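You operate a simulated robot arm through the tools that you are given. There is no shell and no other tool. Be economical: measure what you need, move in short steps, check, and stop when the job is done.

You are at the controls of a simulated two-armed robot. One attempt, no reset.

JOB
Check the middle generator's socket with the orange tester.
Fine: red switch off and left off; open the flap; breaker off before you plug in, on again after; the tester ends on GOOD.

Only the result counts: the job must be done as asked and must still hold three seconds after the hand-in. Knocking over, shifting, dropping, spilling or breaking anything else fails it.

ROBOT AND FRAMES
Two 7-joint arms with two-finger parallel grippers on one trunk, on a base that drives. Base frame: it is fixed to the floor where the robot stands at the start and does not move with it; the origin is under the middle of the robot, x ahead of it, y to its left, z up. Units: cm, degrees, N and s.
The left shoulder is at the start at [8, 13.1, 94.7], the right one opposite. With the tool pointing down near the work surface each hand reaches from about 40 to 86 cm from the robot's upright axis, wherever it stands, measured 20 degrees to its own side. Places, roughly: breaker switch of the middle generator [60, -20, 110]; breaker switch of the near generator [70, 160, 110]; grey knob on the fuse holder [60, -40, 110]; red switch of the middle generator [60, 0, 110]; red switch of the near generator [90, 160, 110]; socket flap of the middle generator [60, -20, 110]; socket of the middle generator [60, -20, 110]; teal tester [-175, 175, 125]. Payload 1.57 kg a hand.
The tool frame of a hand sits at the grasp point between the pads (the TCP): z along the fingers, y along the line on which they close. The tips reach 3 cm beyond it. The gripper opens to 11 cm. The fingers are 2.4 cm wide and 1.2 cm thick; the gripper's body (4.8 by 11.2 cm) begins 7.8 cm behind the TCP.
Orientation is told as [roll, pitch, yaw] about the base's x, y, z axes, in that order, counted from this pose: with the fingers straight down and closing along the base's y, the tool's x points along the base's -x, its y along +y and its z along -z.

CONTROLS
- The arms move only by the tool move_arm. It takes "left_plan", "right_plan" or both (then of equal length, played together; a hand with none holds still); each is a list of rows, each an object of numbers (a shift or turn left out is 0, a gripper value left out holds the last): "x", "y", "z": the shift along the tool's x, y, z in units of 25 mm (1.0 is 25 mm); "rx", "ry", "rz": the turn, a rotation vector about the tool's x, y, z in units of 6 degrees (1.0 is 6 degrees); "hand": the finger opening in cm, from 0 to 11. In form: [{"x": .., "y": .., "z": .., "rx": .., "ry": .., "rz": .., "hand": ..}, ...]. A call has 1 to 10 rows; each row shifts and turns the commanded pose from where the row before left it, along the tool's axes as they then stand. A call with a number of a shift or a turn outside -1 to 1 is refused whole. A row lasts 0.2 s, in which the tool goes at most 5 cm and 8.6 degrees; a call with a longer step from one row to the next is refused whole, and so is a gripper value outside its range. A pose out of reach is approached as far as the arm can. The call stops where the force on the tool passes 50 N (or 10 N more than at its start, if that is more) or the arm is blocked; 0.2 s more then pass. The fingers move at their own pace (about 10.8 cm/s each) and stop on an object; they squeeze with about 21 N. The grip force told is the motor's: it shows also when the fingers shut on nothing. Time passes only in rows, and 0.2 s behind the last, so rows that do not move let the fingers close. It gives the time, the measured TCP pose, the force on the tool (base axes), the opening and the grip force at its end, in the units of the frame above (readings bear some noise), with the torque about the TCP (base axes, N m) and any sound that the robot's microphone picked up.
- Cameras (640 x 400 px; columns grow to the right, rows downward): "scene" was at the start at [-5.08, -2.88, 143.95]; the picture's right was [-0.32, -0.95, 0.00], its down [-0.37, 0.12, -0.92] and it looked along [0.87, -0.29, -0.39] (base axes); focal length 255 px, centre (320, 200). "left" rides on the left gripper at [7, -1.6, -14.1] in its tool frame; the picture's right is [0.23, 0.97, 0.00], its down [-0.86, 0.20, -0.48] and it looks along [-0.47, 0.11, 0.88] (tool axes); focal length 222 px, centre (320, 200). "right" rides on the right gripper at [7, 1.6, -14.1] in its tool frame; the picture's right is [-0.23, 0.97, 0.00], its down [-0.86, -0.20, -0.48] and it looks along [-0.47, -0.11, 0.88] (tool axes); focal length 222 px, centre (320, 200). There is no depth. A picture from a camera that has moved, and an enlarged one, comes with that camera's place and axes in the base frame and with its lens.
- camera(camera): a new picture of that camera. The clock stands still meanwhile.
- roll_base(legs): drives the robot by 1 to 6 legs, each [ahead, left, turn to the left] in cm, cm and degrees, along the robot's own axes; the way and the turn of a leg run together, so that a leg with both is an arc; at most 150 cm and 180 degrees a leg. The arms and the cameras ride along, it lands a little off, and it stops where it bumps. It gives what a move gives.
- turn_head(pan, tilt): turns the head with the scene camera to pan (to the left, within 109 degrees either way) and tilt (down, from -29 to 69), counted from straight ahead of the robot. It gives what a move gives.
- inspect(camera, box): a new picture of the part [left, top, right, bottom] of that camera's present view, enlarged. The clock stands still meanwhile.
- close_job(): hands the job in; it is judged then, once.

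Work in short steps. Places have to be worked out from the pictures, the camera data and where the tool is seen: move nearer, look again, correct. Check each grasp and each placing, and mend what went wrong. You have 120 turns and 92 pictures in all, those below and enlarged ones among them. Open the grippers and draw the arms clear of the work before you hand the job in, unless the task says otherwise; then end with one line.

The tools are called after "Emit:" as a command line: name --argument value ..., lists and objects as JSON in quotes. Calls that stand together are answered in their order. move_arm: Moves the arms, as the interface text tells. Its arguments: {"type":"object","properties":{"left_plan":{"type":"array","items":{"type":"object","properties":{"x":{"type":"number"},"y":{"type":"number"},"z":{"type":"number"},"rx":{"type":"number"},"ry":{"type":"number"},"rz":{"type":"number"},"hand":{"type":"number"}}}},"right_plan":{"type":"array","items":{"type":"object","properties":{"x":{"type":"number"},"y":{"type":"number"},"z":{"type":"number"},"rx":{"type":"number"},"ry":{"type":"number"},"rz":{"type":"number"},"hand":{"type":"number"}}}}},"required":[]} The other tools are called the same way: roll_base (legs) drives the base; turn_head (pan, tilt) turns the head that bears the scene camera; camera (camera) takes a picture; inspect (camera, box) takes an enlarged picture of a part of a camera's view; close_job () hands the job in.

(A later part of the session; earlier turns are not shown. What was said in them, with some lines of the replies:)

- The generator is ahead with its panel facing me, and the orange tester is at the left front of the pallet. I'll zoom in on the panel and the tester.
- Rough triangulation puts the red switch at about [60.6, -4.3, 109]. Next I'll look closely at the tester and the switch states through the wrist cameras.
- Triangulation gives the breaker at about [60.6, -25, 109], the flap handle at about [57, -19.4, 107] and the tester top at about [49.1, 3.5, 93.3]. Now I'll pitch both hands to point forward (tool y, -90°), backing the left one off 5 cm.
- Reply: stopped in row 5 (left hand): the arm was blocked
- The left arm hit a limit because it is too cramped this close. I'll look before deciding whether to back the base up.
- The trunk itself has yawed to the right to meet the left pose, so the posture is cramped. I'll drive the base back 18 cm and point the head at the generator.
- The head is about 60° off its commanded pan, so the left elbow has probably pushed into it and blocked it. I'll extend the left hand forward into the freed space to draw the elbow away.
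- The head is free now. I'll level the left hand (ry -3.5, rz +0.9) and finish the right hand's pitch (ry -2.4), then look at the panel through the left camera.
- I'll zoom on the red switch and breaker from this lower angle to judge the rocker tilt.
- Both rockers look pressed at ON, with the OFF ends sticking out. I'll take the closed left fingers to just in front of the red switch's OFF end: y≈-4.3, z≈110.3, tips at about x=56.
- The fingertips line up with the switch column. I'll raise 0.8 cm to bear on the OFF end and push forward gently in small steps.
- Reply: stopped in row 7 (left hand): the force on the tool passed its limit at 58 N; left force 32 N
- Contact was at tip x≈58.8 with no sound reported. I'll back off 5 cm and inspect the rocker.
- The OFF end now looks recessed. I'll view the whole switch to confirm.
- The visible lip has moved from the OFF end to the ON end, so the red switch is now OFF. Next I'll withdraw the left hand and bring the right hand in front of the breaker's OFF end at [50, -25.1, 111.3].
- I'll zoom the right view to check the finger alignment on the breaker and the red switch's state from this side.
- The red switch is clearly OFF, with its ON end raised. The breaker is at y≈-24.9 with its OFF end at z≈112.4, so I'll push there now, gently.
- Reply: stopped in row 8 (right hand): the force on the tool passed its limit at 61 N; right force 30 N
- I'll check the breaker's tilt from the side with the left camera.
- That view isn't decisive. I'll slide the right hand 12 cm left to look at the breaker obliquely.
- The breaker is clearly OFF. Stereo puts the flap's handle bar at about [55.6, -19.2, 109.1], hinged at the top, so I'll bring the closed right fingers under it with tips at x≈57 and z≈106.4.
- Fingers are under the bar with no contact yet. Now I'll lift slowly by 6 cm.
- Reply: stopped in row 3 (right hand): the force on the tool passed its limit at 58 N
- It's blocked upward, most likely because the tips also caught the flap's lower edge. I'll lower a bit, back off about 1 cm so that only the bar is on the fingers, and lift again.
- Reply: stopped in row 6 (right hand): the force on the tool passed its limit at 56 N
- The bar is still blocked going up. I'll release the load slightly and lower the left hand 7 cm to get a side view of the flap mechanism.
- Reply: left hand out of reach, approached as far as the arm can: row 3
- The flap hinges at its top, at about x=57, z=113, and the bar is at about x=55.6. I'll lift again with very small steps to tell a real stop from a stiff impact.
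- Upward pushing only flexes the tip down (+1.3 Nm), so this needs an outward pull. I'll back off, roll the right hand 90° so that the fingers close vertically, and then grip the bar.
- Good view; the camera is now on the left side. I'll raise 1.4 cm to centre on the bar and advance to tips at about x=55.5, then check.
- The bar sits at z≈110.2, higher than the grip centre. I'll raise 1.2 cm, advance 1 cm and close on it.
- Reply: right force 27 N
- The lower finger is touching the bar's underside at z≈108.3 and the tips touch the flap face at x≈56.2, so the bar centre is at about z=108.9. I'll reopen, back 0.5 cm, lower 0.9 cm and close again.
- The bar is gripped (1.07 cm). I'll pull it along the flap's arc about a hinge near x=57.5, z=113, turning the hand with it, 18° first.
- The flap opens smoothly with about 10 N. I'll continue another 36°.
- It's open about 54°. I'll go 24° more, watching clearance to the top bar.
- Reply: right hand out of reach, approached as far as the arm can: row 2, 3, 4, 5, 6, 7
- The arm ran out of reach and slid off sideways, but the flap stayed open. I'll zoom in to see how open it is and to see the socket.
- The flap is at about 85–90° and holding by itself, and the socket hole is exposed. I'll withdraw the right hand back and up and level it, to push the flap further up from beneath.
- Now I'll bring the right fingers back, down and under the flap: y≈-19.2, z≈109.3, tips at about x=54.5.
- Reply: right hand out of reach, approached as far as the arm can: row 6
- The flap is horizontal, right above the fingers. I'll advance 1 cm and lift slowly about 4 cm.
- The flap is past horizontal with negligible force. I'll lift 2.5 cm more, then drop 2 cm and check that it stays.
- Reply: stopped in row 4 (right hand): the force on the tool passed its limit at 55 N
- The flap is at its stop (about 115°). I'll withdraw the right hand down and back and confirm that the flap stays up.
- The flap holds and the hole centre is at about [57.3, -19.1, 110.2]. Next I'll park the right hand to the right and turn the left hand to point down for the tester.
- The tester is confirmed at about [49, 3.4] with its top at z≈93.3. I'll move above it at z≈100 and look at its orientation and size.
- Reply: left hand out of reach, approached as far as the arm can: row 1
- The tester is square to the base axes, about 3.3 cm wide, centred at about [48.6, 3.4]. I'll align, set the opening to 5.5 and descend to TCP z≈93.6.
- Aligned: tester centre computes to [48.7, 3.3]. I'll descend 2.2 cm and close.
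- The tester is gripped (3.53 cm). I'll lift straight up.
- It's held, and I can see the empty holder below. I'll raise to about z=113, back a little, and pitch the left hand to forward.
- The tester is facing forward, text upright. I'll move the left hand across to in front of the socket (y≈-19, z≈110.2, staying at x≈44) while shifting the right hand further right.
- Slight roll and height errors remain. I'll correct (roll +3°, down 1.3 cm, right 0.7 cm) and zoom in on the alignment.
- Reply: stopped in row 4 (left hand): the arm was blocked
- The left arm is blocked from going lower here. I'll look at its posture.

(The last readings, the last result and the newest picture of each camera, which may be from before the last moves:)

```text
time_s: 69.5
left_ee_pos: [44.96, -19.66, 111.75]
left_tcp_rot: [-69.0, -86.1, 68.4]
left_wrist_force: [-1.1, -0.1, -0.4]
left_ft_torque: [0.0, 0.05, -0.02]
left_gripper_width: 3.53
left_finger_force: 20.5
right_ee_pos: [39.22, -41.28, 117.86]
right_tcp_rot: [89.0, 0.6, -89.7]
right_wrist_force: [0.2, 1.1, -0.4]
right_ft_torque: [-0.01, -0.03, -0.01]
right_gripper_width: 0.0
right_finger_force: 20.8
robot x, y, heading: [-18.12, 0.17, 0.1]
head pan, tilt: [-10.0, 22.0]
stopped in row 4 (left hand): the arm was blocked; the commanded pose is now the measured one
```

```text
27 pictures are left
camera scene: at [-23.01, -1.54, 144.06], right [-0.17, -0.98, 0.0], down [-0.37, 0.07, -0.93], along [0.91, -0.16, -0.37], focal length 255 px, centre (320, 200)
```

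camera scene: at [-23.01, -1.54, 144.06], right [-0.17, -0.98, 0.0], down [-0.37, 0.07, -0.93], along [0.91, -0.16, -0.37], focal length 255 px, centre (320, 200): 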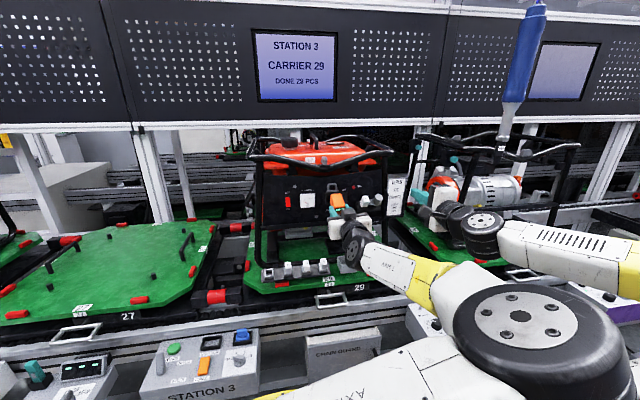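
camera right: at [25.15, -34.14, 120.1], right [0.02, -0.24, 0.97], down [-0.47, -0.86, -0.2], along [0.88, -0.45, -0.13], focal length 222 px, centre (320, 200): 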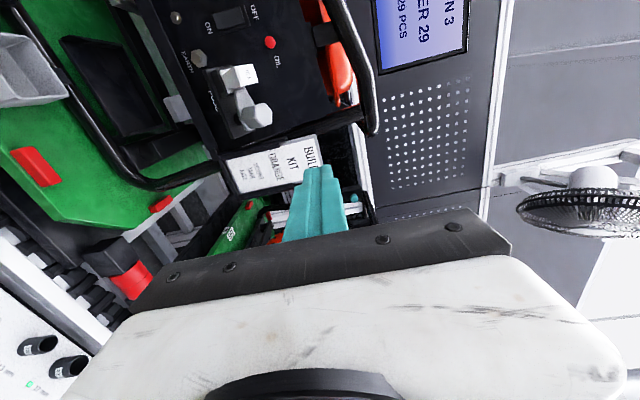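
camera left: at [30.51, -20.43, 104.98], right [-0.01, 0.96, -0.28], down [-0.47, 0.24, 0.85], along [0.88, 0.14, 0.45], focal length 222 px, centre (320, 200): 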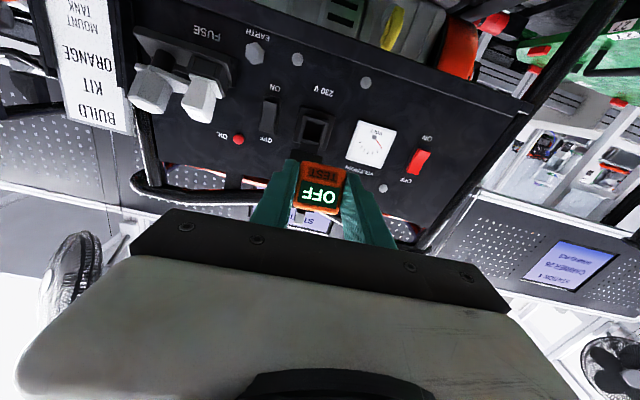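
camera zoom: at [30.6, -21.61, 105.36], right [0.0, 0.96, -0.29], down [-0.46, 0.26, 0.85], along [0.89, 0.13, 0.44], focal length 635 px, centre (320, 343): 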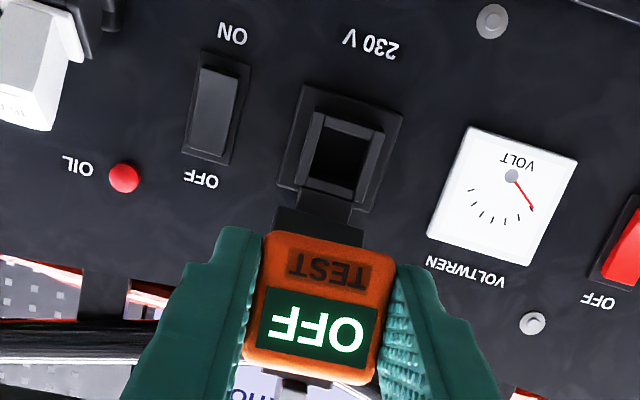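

The left elbow has swung across into the right arm. I'll bring the left hand back to y≈0, then drive the base 19 cm to the right so that the socket lies comfortably before the left arm.

Emit:
move_arm --left_plan '[{"z": -0.3}, {"y": 1}, {"y": 1}, {"y": 1}, {"y": 1}, {"y": 1}, {"y": 1}, {"y": 1}, {"y": 0.8}, {"y": 0}]'

Emit:
roll_base --legs '[[0, -19, 0]]'

Emit:
camera --camera "scene"

```text
time_s: 71.7
left_ee_pos: [44.31, -0.14, 110.69]
left_tcp_rot: [-68.1, -86.2, 67.5]
left_wrist_force: [0.5, 0.3, -0.3]
left_ft_torque: [0.01, 0.0, 0.02]
left_gripper_width: 3.49
left_finger_force: 21.2
right_ee_pos: [39.31, -41.22, 117.93]
right_tcp_rot: [89.0, 0.6, -89.5]
right_wrist_force: [0.6, 0.2, -0.2]
right_ft_torque: [-0.01, -0.03, 0.01]
right_gripper_width: 0.01
right_finger_force: 21.0
robot x, y, heading: [-17.86, 0.12, 0.1]
head pan, tilt: [-10.0, 22.0]
```

```text
time_s: 73.3
left_ee_pos: [44.39, -19.94, 110.59]
left_tcp_rot: [-68.1, -86.3, 67.3]
left_wrist_force: [-0.1, -0.2, -0.2]
left_ft_torque: [-0.03, 0.03, 0.0]
left_gripper_width: 3.52
left_finger_force: 21.2
right_ee_pos: [39.21, -61.04, 117.97]
right_tcp_rot: [88.9, 0.7, -89.7]
right_wrist_force: [0.1, -0.2, -0.1]
right_ft_torque: [0.03, -0.03, 0.02]
right_gripper_width: 0.0
right_finger_force: 21.1
robot x, y, heading: [-18.23, -19.9, 0.1]
head pan, tilt: [-10.0, 22.0]
```

```text
26 pictures are left
camera scene: at [-23.02, -21.23, 144.06], right [-0.18, -0.98, 0.0], down [-0.37, 0.07, -0.93], along [0.91, -0.16, -0.37], focal length 255 px, centre (320, 200)
```

scene: 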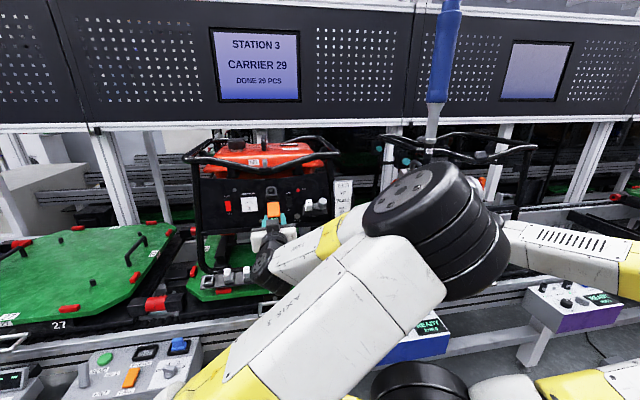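

The left hand is now at [44.4, -19.9, 110.6] with a free elbow. I'll trim roll, pitch and yaw and shift to y=-19.1, z=110.2, then zoom.

Emit:
move_arm --left_plan '[{"rz": 0.57, "ry": -0.23, "rx": -0.15}, {"y": 0.33, "x": 0.16}, {"z": 0.4}, {"z": 0}]'

Emit:
inspect --camera "left" --box '[240, 80, 400, 220]'

Emit:
inspect --camera "scene" --box '[220, 170, 320, 250]'

```text
time_s: 74.3
left_ee_pos: [45.33, -19.16, 110.2]
left_tcp_rot: [-10.8, -90.0, 11.1]
left_wrist_force: [-0.1, 0.1, -0.8]
left_ft_torque: [0.0, 0.01, -0.01]
left_gripper_width: 3.53
left_finger_force: 20.8
right_ee_pos: [39.13, -61.07, 117.87]
right_tcp_rot: [89.0, 0.4, -89.7]
right_wrist_force: [-1.4, 0.4, 0.6]
right_ft_torque: [0.0, 0.03, -0.01]
right_gripper_width: 0.0
right_finger_force: 21.4
robot x, y, heading: [-18.04, -19.3, -0.1]
head pan, tilt: [-10.0, 22.0]
```

```text
2.86 times, centred on (320, 150) of left
camera zoom: at [31.22, -20.85, 103.26], right [0.0, 0.97, -0.23], down [-0.48, 0.2, 0.86], along [0.88, 0.11, 0.47], focal length 635 px, centre (320, 343)
```

zoom: 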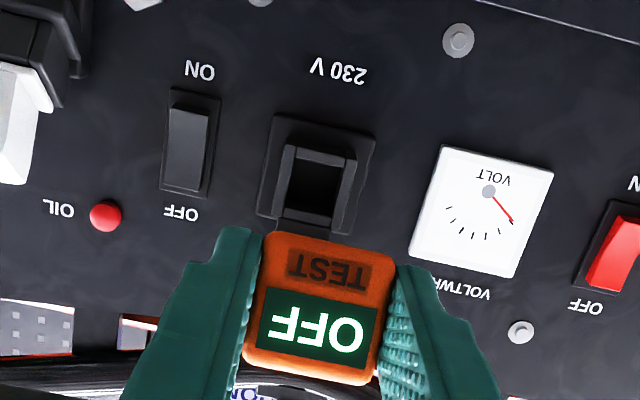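

```text
5.00 times, centred on (270, 210) of scene
camera zoom: at [-23.02, -21.23, 144.06], right [-0.18, -0.98, 0.0], down [-0.37, 0.07, -0.93], along [0.91, -0.16, -0.37], focal length 1276 px, centre (570, 150)
```

zoom: 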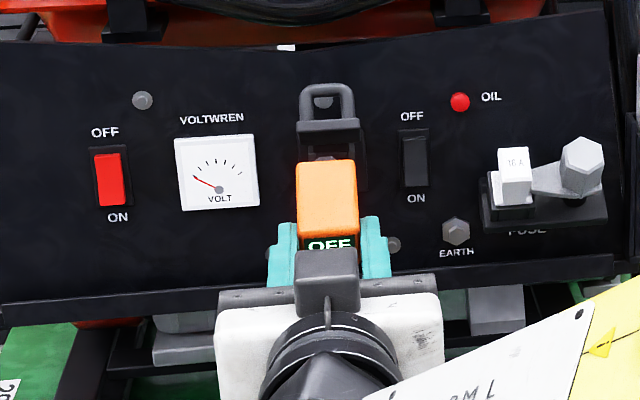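

Stereo averages put the hole at y≈-19.3, z≈110.15. I'll trim slightly and approach to TCP x≈49, then check from the scene view.

Emit:
move_arm --left_plan '[{"y": -0.05, "x": -0.09}, {"z": 0.7}, {"z": 0.5}, {"z": 0.2}]'

Emit:
inspect --camera "scene" --box '[240, 180, 310, 236]'

Emit:
inspect --camera "left" --box '[250, 80, 390, 220]'

```text
time_s: 75.3
left_ee_pos: [48.97, -19.33, 110.34]
left_tcp_rot: [8.8, -89.7, -8.6]
left_wrist_force: [-12.3, -0.1, -11.5]
left_ft_torque: [-0.01, 0.39, -0.01]
left_gripper_width: 3.55
left_finger_force: 21.3
right_ee_pos: [39.07, -61.0, 117.86]
right_tcp_rot: [88.8, 0.7, -89.7]
right_wrist_force: [0.0, -0.4, 0.5]
right_ft_torque: [0.0, 0.06, -0.01]
right_gripper_width: 0.02
right_finger_force: 21.0
robot x, y, heading: [-18.31, -19.6, -0.1]
head pan, tilt: [-10.0, 22.0]
```

```text
7.14 times, centred on (275, 208) of scene
camera zoom: at [-23.05, -21.23, 144.06], right [-0.18, -0.98, 0.0], down [-0.37, 0.07, -0.93], along [0.91, -0.16, -0.37], focal length 1823 px, centre (641, 143)
```

zoom: 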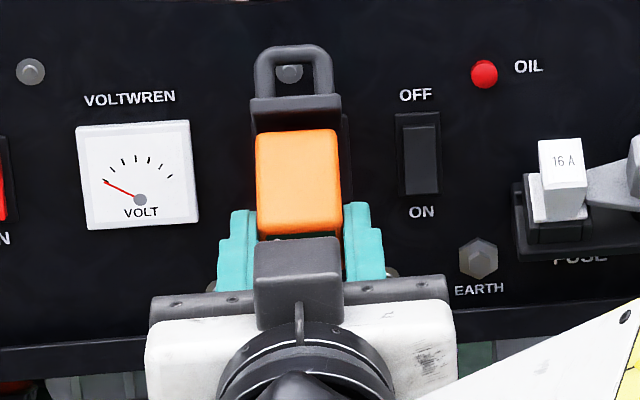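

```text
2.86 times, centred on (320, 150) of left
camera zoom: at [34.66, -21.01, 103.43], right [-0.01, 0.97, -0.23], down [-0.48, 0.2, 0.86], along [0.88, 0.11, 0.46], focal length 635 px, centre (320, 343)
```

zoom: 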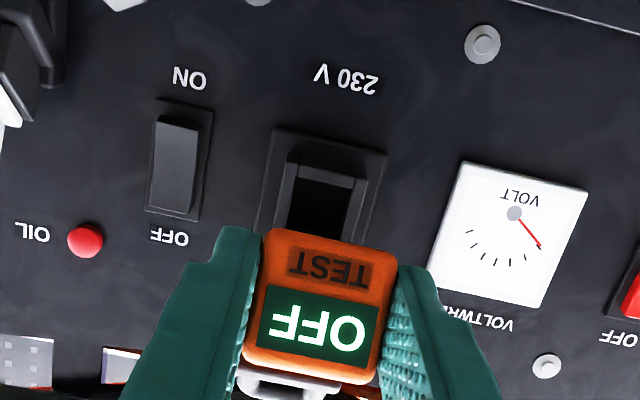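

There's contact already: -12 N in x and -11 N in z, so something is touching from above. I'll back off 2.5 cm and bring the right hand round (roll back to camera below) for a side view.

Emit:
move_arm --left_plan '[{"z": -0.5}, {"z": -0.5}, {"z": 0}, {"z": 0}, {"z": 0}, {"z": 0}, {"z": 0}, {"z": 0}, {"z": 0}, {"z": 0}]' --right_plan '[{"rz": -1}, {"rz": -1}, {"rz": -1}, {"rz": -1}, {"rz": -1}, {"rz": -1}, {"rz": -1}, {"rz": -1}, {"rz": -1}, {"rz": -1}]'

Emit:
move_arm --right_plan '[{"rz": -1}, {"rz": -1}, {"rz": -1}, {"rz": -1}, {"rz": -1}, {"y": 1}, {"y": 1}, {"y": 1}, {"y": 1}, {"y": 1}]'

Emit:
move_arm --right_plan '[{"y": 1, "x": 0.7}, {"y": 1, "x": 0.7}, {"y": 1, "x": 0.6}, {"y": 0.6}, {"y": 0}]'

Emit:
camera --camera "right"

```text
time_s: 77.5
left_ee_pos: [46.35, -19.27, 110.48]
left_tcp_rot: [-32.9, -89.9, 33.2]
left_wrist_force: [-0.1, 0.1, -1.3]
left_ft_torque: [0.03, 0.02, -0.02]
left_gripper_width: 3.51
left_finger_force: 20.7
right_ee_pos: [39.22, -61.01, 117.86]
right_tcp_rot: [87.7, -59.5, -87.8]
right_wrist_force: [0.6, -0.7, -0.1]
right_ft_torque: [-0.01, -0.03, -0.01]
right_gripper_width: 0.0
right_finger_force: 20.5
robot x, y, heading: [-18.5, -19.54, -0.1]
head pan, tilt: [-10.0, 22.0]
```

```text
time_s: 79.7
left_ee_pos: [46.44, -19.23, 110.47]
left_tcp_rot: [-27.7, -90.0, 27.8]
left_wrist_force: [0.1, 0.3, -1.4]
left_ft_torque: [-0.02, 0.01, 0.06]
left_gripper_width: 3.54
left_finger_force: 21.2
right_ee_pos: [39.35, -48.75, 118.1]
right_tcp_rot: [28.9, -88.7, -28.7]
right_wrist_force: [0.3, -0.5, 0.3]
right_ft_torque: [-0.01, 0.01, -0.03]
right_gripper_width: 0.0
right_finger_force: 21.0
robot x, y, heading: [-18.18, -19.62, -0.1]
head pan, tilt: [-10.0, 22.0]
```

```text
time_s: 80.9
left_ee_pos: [46.42, -19.18, 110.43]
left_tcp_rot: [-35.3, -89.9, 35.6]
left_wrist_force: [-0.1, -0.4, -1.4]
left_ft_torque: [0.01, 0.03, -0.01]
left_gripper_width: 3.55
left_finger_force: 20.8
right_ee_pos: [41.97, -40.53, 113.98]
right_tcp_rot: [28.2, -88.8, -28.1]
right_wrist_force: [0.3, 0.8, -0.5]
right_ft_torque: [-0.01, 0.03, 0.0]
right_gripper_width: 0.02
right_finger_force: 21.0
right hand out of reach, approached as far as the arm can: row 1, 2, 3, 4
robot x, y, heading: [-18.47, -19.62, 0.1]
head pan, tilt: [-10.0, 22.0]
```

```text
21 pictures are left
camera right: at [27.62, -38.81, 107.43], right [0.0, 0.97, 0.24], down [-0.46, -0.21, 0.86], along [0.89, -0.11, 0.45], focal length 222 px, centre (320, 200)
```

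right: 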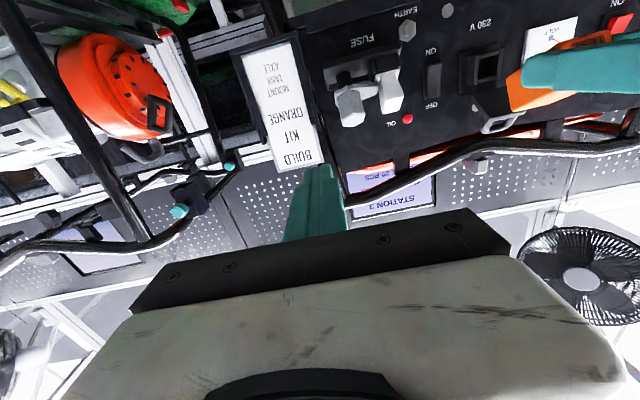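

Emit:
inspect --camera "right" --box '[440, 20, 600, 140]'

```text
3.33 times, centred on (520, 80) of right
camera zoom: at [27.62, -38.81, 107.43], right [0.0, 0.97, 0.24], down [-0.46, -0.21, 0.86], along [0.89, -0.11, 0.45], focal length 740 px, centre (-347, 600)
```

zoom: 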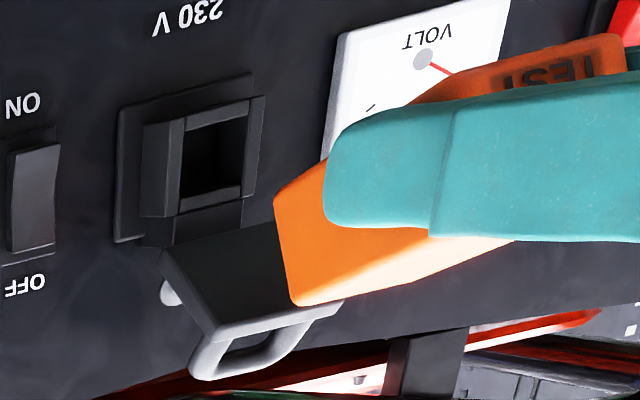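

That explains it: the tester sits in the grip tilted about 20° nose-up, because the rack was slanted. I'll pitch the left hand down 20° to level the tester, then re-check from this side view.

Emit:
move_arm --left_plan '[{"z": -0.4}, {"ry": 1}, {"ry": 1}, {"ry": 1}, {"ry": 0.33, "y": -0.06}, {"z": 0}]'

Emit:
inspect --camera "right" --box '[440, 20, 600, 140]'

```text
time_s: 82.3
left_ee_pos: [45.45, -19.3, 110.27]
left_tcp_rot: [0.0, -69.8, 0.3]
left_wrist_force: [-0.2, 0.2, -1.3]
left_ft_torque: [0.01, 0.03, 0.01]
left_gripper_width: 3.54
left_finger_force: 21.2
right_ee_pos: [41.89, -40.62, 113.89]
right_tcp_rot: [28.8, -88.7, -28.4]
right_wrist_force: [-0.5, 0.5, 0.1]
right_ft_torque: [-0.01, 0.0, -0.01]
right_gripper_width: 0.02
right_finger_force: 20.9
robot x, y, heading: [-18.22, -19.55, -0.1]
head pan, tilt: [-10.0, 22.0]
```

```text
3.33 times, centred on (520, 80) of right
camera zoom: at [27.61, -38.82, 107.44], right [0.0, 0.97, 0.24], down [-0.46, -0.21, 0.86], along [0.89, -0.11, 0.45], focal length 740 px, centre (-347, 600)
```

zoom: 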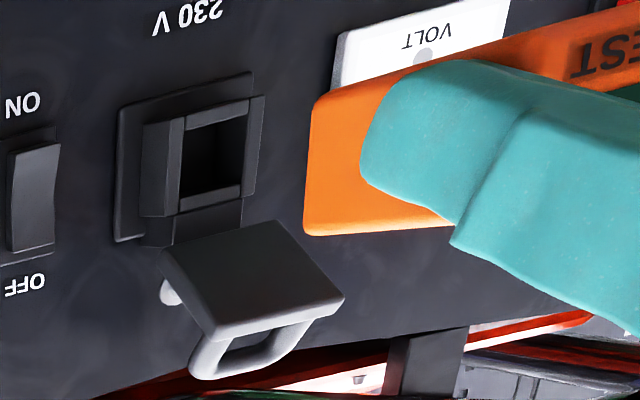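

About 4° nose-up remains. I'll pitch 4° more and advance 5 cm along base x, to just short of the collar.

Emit:
move_arm --left_plan '[{"ry": 0.67, "y": -0.02}, {"z": 0.365, "x": -0.163}, {"z": 0.365, "x": -0.163}, {"z": 0.365, "x": -0.163}, {"z": 0.365, "x": -0.163}, {"z": 0.365, "x": -0.163}, {"z": 0}]'

Emit:
inspect --camera "right" --box '[440, 20, 600, 140]'

Emit:
inspect --camera "scene" --box '[240, 180, 310, 236]'

```text
time_s: 83.9
left_ee_pos: [50.5, -19.43, 110.22]
left_tcp_rot: [0.0, -65.9, 0.4]
left_wrist_force: [0.0, -0.7, -1.2]
left_ft_torque: [-0.02, 0.05, -0.01]
left_gripper_width: 3.54
left_finger_force: 21.0
right_ee_pos: [41.95, -40.52, 113.88]
right_tcp_rot: [28.5, -88.7, -28.3]
right_wrist_force: [-0.1, 0.2, 0.5]
right_ft_torque: [0.0, -0.03, -0.01]
right_gripper_width: 0.01
right_finger_force: 21.2
robot x, y, heading: [-18.14, -19.48, 0.1]
head pan, tilt: [-10.0, 22.0]
```

```text
3.33 times, centred on (520, 80) of right
camera zoom: at [27.61, -38.82, 107.44], right [0.0, 0.97, 0.24], down [-0.46, -0.21, 0.86], along [0.89, -0.11, 0.45], focal length 740 px, centre (-347, 600)
```

zoom: 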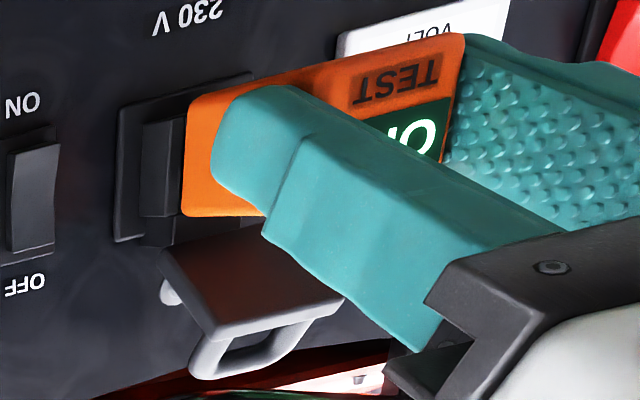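

```text
7.14 times, centred on (275, 208) of scene
camera zoom: at [-23.01, -21.22, 144.06], right [-0.18, -0.98, 0.0], down [-0.37, 0.07, -0.93], along [0.91, -0.16, -0.37], focal length 1823 px, centre (641, 143)
```

zoom: 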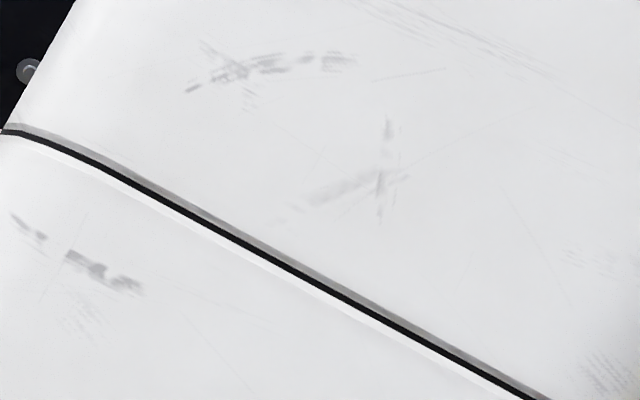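

The tester is now square with the collar, its face at about x=56.25 and centred at z≈110.2. I'll push in slowly.

Emit:
move_arm --left_plan '[{"z": 0.146, "x": -0.065}, {"z": 0.146, "x": -0.065}, {"z": 0.146, "x": -0.065}, {"z": 0.11, "x": -0.05}, {"z": 0.11, "x": -0.05}, {"z": 0.11, "x": -0.05}, {"z": 0.11, "x": -0.05}]'

Emit:
inspect --camera "right" --box '[440, 20, 600, 140]'

```text
time_s: 85.5
left_ee_pos: [52.84, -19.57, 110.46]
left_tcp_rot: [0.0, -65.8, 0.3]
left_wrist_force: [-15.8, 0.7, -3.1]
left_ft_torque: [-0.03, 0.04, 0.0]
left_gripper_width: 3.57
left_finger_force: 21.1
right_ee_pos: [41.85, -40.58, 113.9]
right_tcp_rot: [29.1, -88.7, -28.9]
right_wrist_force: [-0.5, -0.5, 0.6]
right_ft_torque: [-0.01, 0.01, 0.0]
right_gripper_width: 0.02
right_finger_force: 20.9
robot x, y, heading: [-18.37, -19.87, 0.0]
head pan, tilt: [-10.0, 22.0]
```

```text
3.33 times, centred on (520, 80) of right
camera zoom: at [27.57, -38.81, 107.46], right [0.0, 0.97, 0.24], down [-0.46, -0.21, 0.86], along [0.89, -0.11, 0.45], focal length 740 px, centre (-347, 600)
```

zoom: 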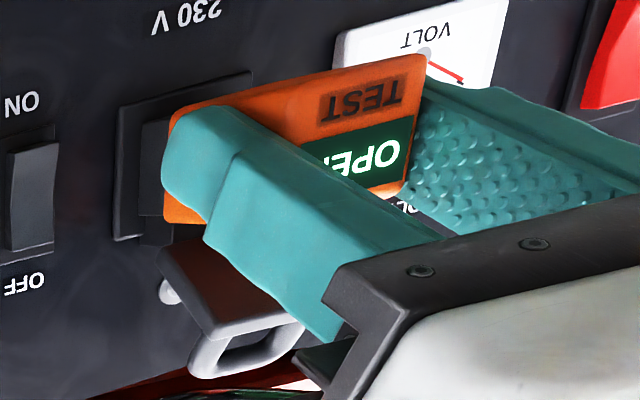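

The display now reads "OPEN", so it's in contact with the socket and sees the breaker open. I'll push slightly more to seat it fully.

Emit:
move_arm --left_plan '[{"z": 0.11, "x": -0.05}, {"z": 0.11, "x": -0.05}, {"z": 0.11, "x": -0.05}, {"z": 0.0}]'

Emit:
inspect --camera "right" --box '[440, 20, 600, 140]'

```text
time_s: 86.5
left_ee_pos: [53.7, -19.43, 110.5]
left_tcp_rot: [-0.1, -66.0, 0.3]
left_wrist_force: [-14.9, 0.1, -1.4]
left_ft_torque: [-0.01, 0.01, 0.02]
left_gripper_width: 3.56
left_finger_force: 20.6
right_ee_pos: [41.97, -40.49, 113.95]
right_tcp_rot: [29.1, -88.7, -29.0]
right_wrist_force: [-0.6, -0.2, -0.4]
right_ft_torque: [-0.01, 0.0, 0.0]
right_gripper_width: 0.01
right_finger_force: 21.2
robot x, y, heading: [-18.21, -19.92, 0.0]
head pan, tilt: [-10.0, 22.0]
```

```text
3.33 times, centred on (520, 80) of right
camera zoom: at [27.56, -38.82, 107.46], right [0.0, 0.97, 0.24], down [-0.46, -0.21, 0.86], along [0.89, -0.11, 0.45], focal length 740 px, centre (-347, 600)
```

zoom: 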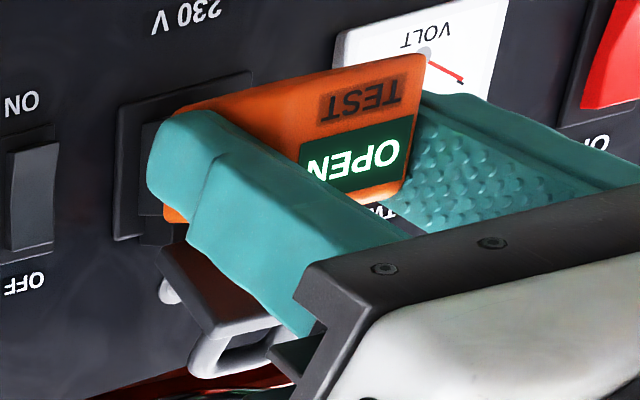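

The tester has stopped moving (the fingers slipped along it at about 15 N), so it's seated. I'll release and back the left hand straight out 9 cm.

Emit:
move_arm --left_plan '[{"hand": 5}, {"z": 0}, {"z": -0.36, "x": 0.16}, {"z": -0.73, "x": 0.32}, {"z": -0.73, "x": 0.32}, {"z": -0.73, "x": 0.32}, {"z": -0.73, "x": 0.32}, {"z": 0}]'

Emit:
inspect --camera "right" --box '[440, 20, 600, 140]'

```text
time_s: 88.3
left_ee_pos: [44.84, -19.43, 110.73]
left_tcp_rot: [-0.1, -66.0, 0.4]
left_wrist_force: [-0.3, -0.2, -0.4]
left_ft_torque: [0.0, 0.0, -0.04]
left_gripper_width: 5.01
left_finger_force: 0.0
right_ee_pos: [41.93, -40.52, 113.91]
right_tcp_rot: [28.5, -88.6, -28.3]
right_wrist_force: [-0.4, 0.7, 0.3]
right_ft_torque: [-0.03, -0.02, -0.02]
right_gripper_width: 0.0
right_finger_force: 21.6
robot x, y, heading: [-18.5, -19.61, -0.1]
head pan, tilt: [-10.0, 22.0]
```

```text
3.33 times, centred on (520, 80) of right
camera zoom: at [27.62, -38.82, 107.44], right [0.0, 0.97, 0.24], down [-0.46, -0.21, 0.86], along [0.89, -0.11, 0.45], focal length 740 px, centre (-347, 600)
```

zoom: 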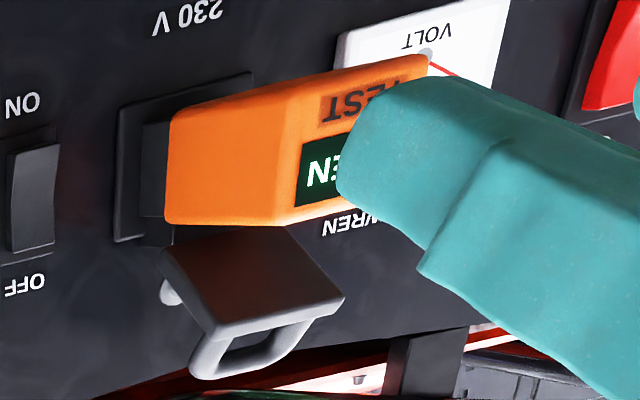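

It's holding on its own. I'll move the left hand away to the left and bring the right fingers in front of the breaker's ON end (y=-24.9, z≈108.3).

Emit:
move_arm --left_plan '[{"y": 0.8, "z": -0.5}, {"y": 1, "z": -0.3}, {"y": 1}, {"y": 1}, {"y": 1}, {"y": 1}, {"y": 1}, {"y": 0}, {"y": 0}, {"y": 0}]' --right_plan '[{"z": 0}, {"z": 0}, {"z": 0, "x": 0.3}, {"y": 0.9, "x": 0.3}, {"y": 0.9, "x": 0.3}, {"y": 0.9, "x": 0.3}, {"y": 0.9, "x": 0.3}, {"y": 0.9, "x": 0.3}, {"y": 0.9, "x": 0.4}, {"y": 0.84}]'

Emit:
move_arm --right_plan '[{"ry": -0.2}, {"z": 0.9}, {"z": 0.9}, {"z": 0}]'

Emit:
camera --camera "right"

```text
time_s: 90.5
left_ee_pos: [42.84, -2.09, 111.25]
left_tcp_rot: [-0.1, -66.0, 0.4]
left_wrist_force: [1.1, 0.0, 0.2]
left_ft_torque: [-0.03, -0.01, 0.02]
left_gripper_width: 5.03
left_finger_force: 0.1
right_ee_pos: [42.71, -27.93, 108.6]
right_tcp_rot: [29.8, -88.7, -29.4]
right_wrist_force: [-0.8, -0.6, -0.4]
right_ft_torque: [-0.03, 0.0, 0.0]
right_gripper_width: 0.01
right_finger_force: 21.4
right hand out of reach, approached as far as the arm can: row 4, 6, 9, 10
robot x, y, heading: [-18.07, -19.75, -0.2]
head pan, tilt: [-10.0, 22.0]
```

```text
time_s: 91.5
left_ee_pos: [42.86, -2.33, 111.22]
left_tcp_rot: [-0.1, -66.0, 0.3]
left_wrist_force: [0.0, 0.3, -0.2]
left_ft_torque: [-0.02, -0.02, 0.01]
left_gripper_width: 5.01
left_finger_force: 0.1
right_ee_pos: [47.12, -28.45, 108.66]
right_tcp_rot: [96.1, -89.4, -95.8]
right_wrist_force: [0.4, 0.6, 0.2]
right_ft_torque: [-0.01, -0.02, 0.0]
right_gripper_width: 0.02
right_finger_force: 20.6
right hand out of reach, approached as far as the arm can: row 3
robot x, y, heading: [-18.31, -19.71, -0.1]
head pan, tilt: [-10.0, 22.0]
```

```text
13 pictures are left
camera right: at [32.96, -26.77, 101.83], right [-0.01, 0.97, 0.24], down [-0.48, -0.21, 0.85], along [0.88, -0.11, 0.47], focal length 222 px, centre (320, 200)
```

right: 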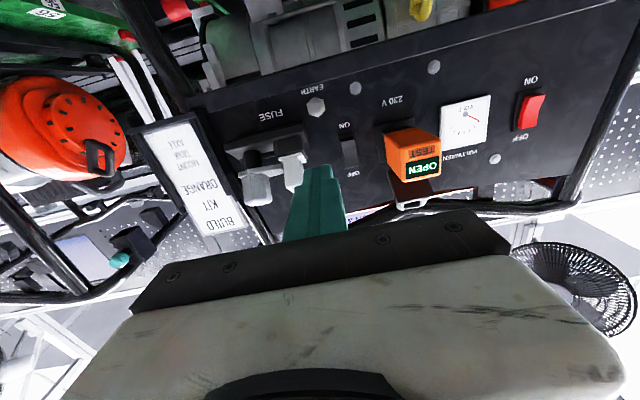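

The right arm is at its leftward limit here, so I'll move the right hand 6 cm right, drive the base 10 cm left, then re-aim. The tester reads OPEN and the red switch is still off.

Emit:
move_arm --right_plan '[{"z": -0.6}, {"y": -0.9}, {"y": -0.9}, {"y": -0.7}]'

Emit:
roll_base --legs '[[0, 10, 0]]'

```text
time_s: 92.5
left_ee_pos: [43.01, -2.11, 111.23]
left_tcp_rot: [-0.1, -66.0, 0.4]
left_wrist_force: [0.4, 0.3, 0.5]
left_ft_torque: [0.0, -0.03, -0.04]
left_gripper_width: 4.99
left_finger_force: 0.1
right_ee_pos: [45.79, -34.78, 108.35]
right_tcp_rot: [94.9, -89.3, -94.6]
right_wrist_force: [-0.8, -0.4, 0.8]
right_ft_torque: [0.02, -0.01, 0.0]
right_gripper_width: 0.02
right_finger_force: 21.1
robot x, y, heading: [-18.26, -19.67, -0.1]
head pan, tilt: [-10.0, 22.0]
```

```text
time_s: 93.7
left_ee_pos: [42.97, 7.85, 111.18]
left_tcp_rot: [-0.1, -65.9, 0.3]
left_wrist_force: [0.2, 0.1, -0.7]
left_ft_torque: [-0.04, -0.02, -0.01]
left_gripper_width: 5.03
left_finger_force: 0.0
right_ee_pos: [45.76, -24.85, 108.52]
right_tcp_rot: [96.0, -89.4, -95.8]
right_wrist_force: [-1.2, -0.9, -0.2]
right_ft_torque: [0.02, 0.0, 0.0]
right_gripper_width: 0.0
right_finger_force: 21.6
robot x, y, heading: [-18.23, -9.57, -0.2]
head pan, tilt: [-10.0, 22.0]
```

The right hand is at y=-24.85. I'll lower 0.3 cm, approach to x≈52 and check clearance to the tester and fuse.

Emit:
move_arm --right_plan '[{"x": 0.12, "z": 0.6}, {"z": 0.8}, {"z": 0.8}, {"z": 0.3}]'

Emit:
camera --camera "right"

```text
time_s: 94.7
left_ee_pos: [42.91, 7.87, 111.23]
left_tcp_rot: [-0.1, -66.0, 0.3]
left_wrist_force: [0.1, 0.1, 0.5]
left_ft_torque: [-0.01, 0.02, 0.0]
left_gripper_width: 4.98
left_finger_force: 0.1
right_ee_pos: [51.99, -24.56, 107.93]
right_tcp_rot: [96.0, -89.4, -95.7]
right_wrist_force: [-0.4, 0.7, 0.7]
right_ft_torque: [0.02, -0.03, -0.02]
right_gripper_width: 0.01
right_finger_force: 20.9
robot x, y, heading: [-18.45, -9.8, 0.2]
head pan, tilt: [-10.0, 22.0]
```

```text
12 pictures are left
camera right: at [37.75, -22.89, 101.24], right [0.0, 0.97, 0.24], down [-0.48, -0.21, 0.85], along [0.88, -0.11, 0.47], focal length 222 px, centre (320, 200)
```

right: 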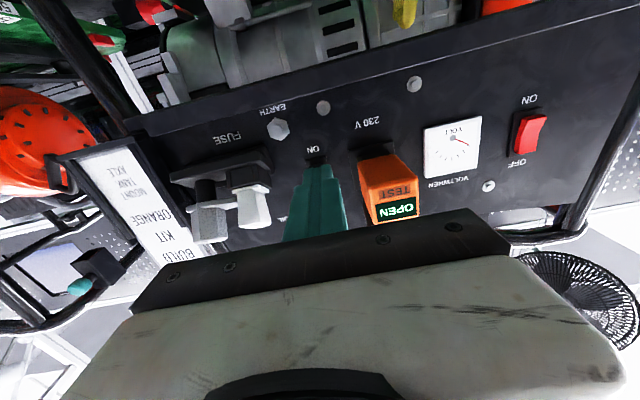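

Good clearance. I'll nudge 0.3 cm right and press the ON end gently.

Emit:
move_arm --right_plan '[{"y": -0.12, "z": 0.4}, {"z": 0.4}, {"z": 0.2}, {"z": 0.2}, {"z": 0.15}, {"z": 0.15}, {"z": 0.15}, {"z": 0.15}]'

Emit:
move_arm --right_plan '[{"z": -0.6}, {"z": -0.8}, {"z": -0.8}, {"z": 0}]'

Emit:
inspect --camera "right" --box '[270, 80, 450, 220]'

```text
time_s: 96.4
left_ee_pos: [42.86, 7.69, 111.28]
left_tcp_rot: [0.0, -65.9, 0.2]
left_wrist_force: [-0.5, 0.0, 0.8]
left_ft_torque: [0.0, 0.0, 0.0]
left_gripper_width: 4.97
left_finger_force: 0.1
right_ee_pos: [55.89, -25.01, 108.15]
right_tcp_rot: [88.5, -89.3, -88.1]
right_wrist_force: [-23.2, -3.1, 3.5]
right_ft_torque: [0.07, -0.39, -0.07]
right_gripper_width: 0.02
right_finger_force: 21.2
robot x, y, heading: [-18.06, -9.79, -0.2]
head pan, tilt: [-10.0, 22.0]
stopped in row 8 (right hand): the force on the tool passed its limit at 60 N (the readings are from after the stop); the commanded pose is now the measured one
```

```text
time_s: 97.4
left_ee_pos: [42.94, 7.89, 111.28]
left_tcp_rot: [0.0, -66.0, 0.2]
left_wrist_force: [1.0, -0.6, 0.6]
left_ft_torque: [-0.01, 0.02, 0.0]
left_gripper_width: 5.01
left_finger_force: 0.0
right_ee_pos: [50.5, -25.29, 108.05]
right_tcp_rot: [80.5, -89.4, -80.2]
right_wrist_force: [0.4, -0.3, 0.5]
right_ft_torque: [0.01, -0.02, 0.01]
right_gripper_width: 0.01
right_finger_force: 20.9
robot x, y, heading: [-18.26, -9.55, -0.2]
head pan, tilt: [-10.0, 22.0]
```

```text
2.86 times, centred on (360, 150) of right
camera zoom: at [36.2, -23.56, 101.25], right [-0.01, 0.97, 0.24], down [-0.48, -0.21, 0.85], along [0.88, -0.11, 0.46], focal length 635 px, centre (206, 343)
```

zoom: 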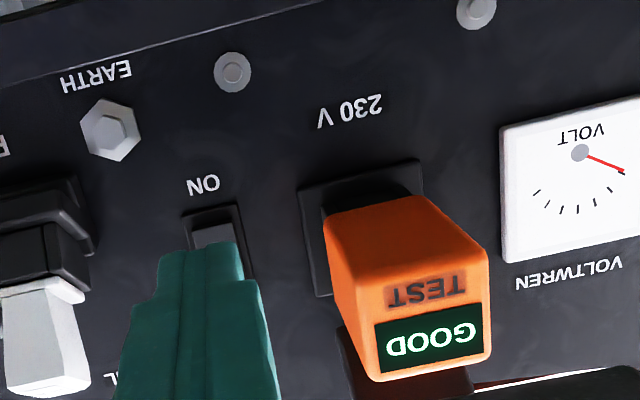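

The tester reads GOOD. I'll draw the right hand back, open both grippers, then back the base away.

Emit:
move_arm --left_plan '[{"z": 0}, {"z": 0}, {"z": 0, "hand": 10}, {"z": 0}, {"z": 0}]' --right_plan '[{"z": -0.8}, {"z": -0.8}, {"z": -0.8, "hand": 10}, {"z": 0}, {"z": 0}]'

Emit:
roll_base --legs '[[-15, 0, 0]]'

Emit:
camera --camera "right"

Emit:
camera --camera "scene"

```text
time_s: 98.6
left_ee_pos: [42.96, 7.81, 111.26]
left_tcp_rot: [-0.1, -65.9, 0.3]
left_wrist_force: [-0.9, 0.4, -0.5]
left_ft_torque: [0.0, -0.01, 0.01]
left_gripper_width: 10.0
left_finger_force: 0.0
right_ee_pos: [44.58, -25.13, 108.16]
right_tcp_rot: [79.9, -89.4, -79.6]
right_wrist_force: [0.9, -0.6, -0.3]
right_ft_torque: [0.02, -0.03, -0.03]
right_gripper_width: 9.97
right_finger_force: 0.1
robot x, y, heading: [-18.33, -9.64, -0.4]
head pan, tilt: [-10.0, 22.0]
```

```text
time_s: 100.0
left_ee_pos: [27.88, 7.81, 111.24]
left_tcp_rot: [-0.1, -66.0, 0.3]
left_wrist_force: [-0.5, 0.2, 0.2]
left_ft_torque: [0.0, 0.03, 0.04]
left_gripper_width: 10.0
left_finger_force: 0.0
right_ee_pos: [29.61, -24.87, 107.96]
right_tcp_rot: [79.7, -89.4, -79.3]
right_wrist_force: [-0.3, 0.1, -0.4]
right_ft_torque: [-0.03, -0.02, 0.02]
right_gripper_width: 10.0
right_finger_force: 0.0
robot x, y, heading: [-33.43, -9.52, -0.2]
head pan, tilt: [-10.0, 22.0]
```

```text
10 pictures are left
camera right: at [15.34, -23.32, 101.33], right [-0.01, 0.97, 0.24], down [-0.48, -0.21, 0.85], along [0.88, -0.11, 0.46], focal length 222 px, centre (320, 200)
```

right: 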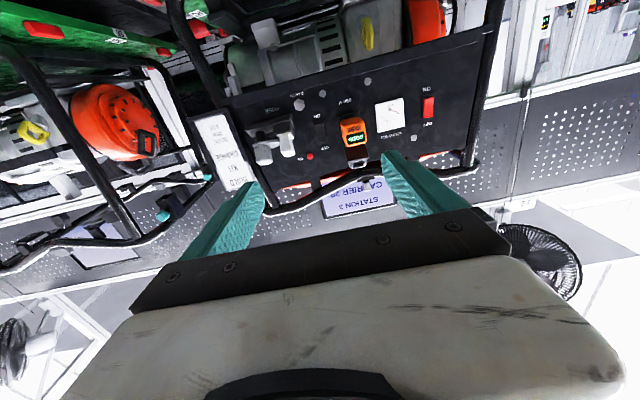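

```text
9 pictures are left
camera scene: at [-38.07, -11.11, 144.06], right [-0.18, -0.98, 0.0], down [-0.37, 0.07, -0.93], along [0.91, -0.16, -0.37], focal length 255 px, centre (320, 200)
```

scene: 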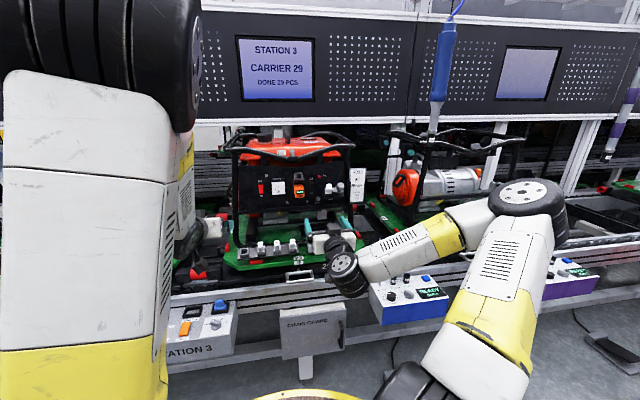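

I'll take a last zoomed check of the panel before handing in.

Emit:
inspect --camera "scene" --box '[240, 160, 350, 230]'

Emit:
inspect --camera "right" --box '[300, 80, 450, 180]'

```text
5.71 times, centred on (295, 195) of scene
camera zoom: at [-38.07, -11.11, 144.06], right [-0.18, -0.98, 0.0], down [-0.37, 0.07, -0.93], along [0.91, -0.16, -0.37], focal length 1459 px, centre (463, 229)
```

zoom: 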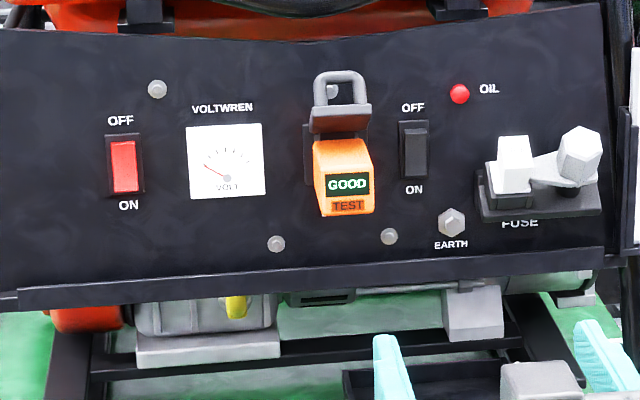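

```text
4.00 times, centred on (375, 130) of right
camera zoom: at [15.34, -23.32, 101.33], right [-0.01, 0.97, 0.24], down [-0.48, -0.21, 0.85], along [0.88, -0.11, 0.46], focal length 888 px, centre (100, 480)
```

zoom: 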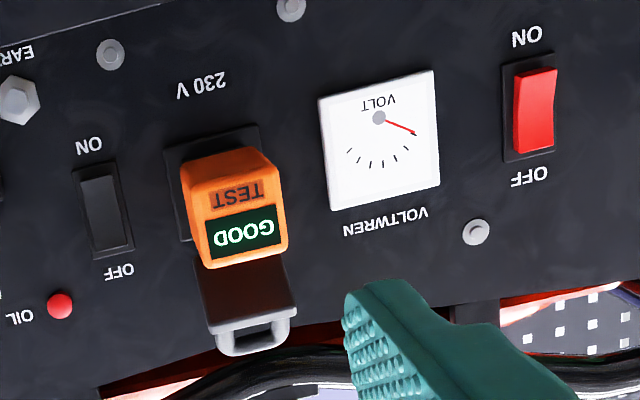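

The tester reads GOOD, the breaker is on, the red switch is off and the flap is open. Both hands are clear with the grippers open, so I'm handing in.

Emit:
close_job

```text
The job is handed in.
```

I checked the middle generator's socket with the orange tester, and it reads GOOD: red switch off, flap open, breaker off before plugging in and on again after, tester left plugged in, both hands clear.
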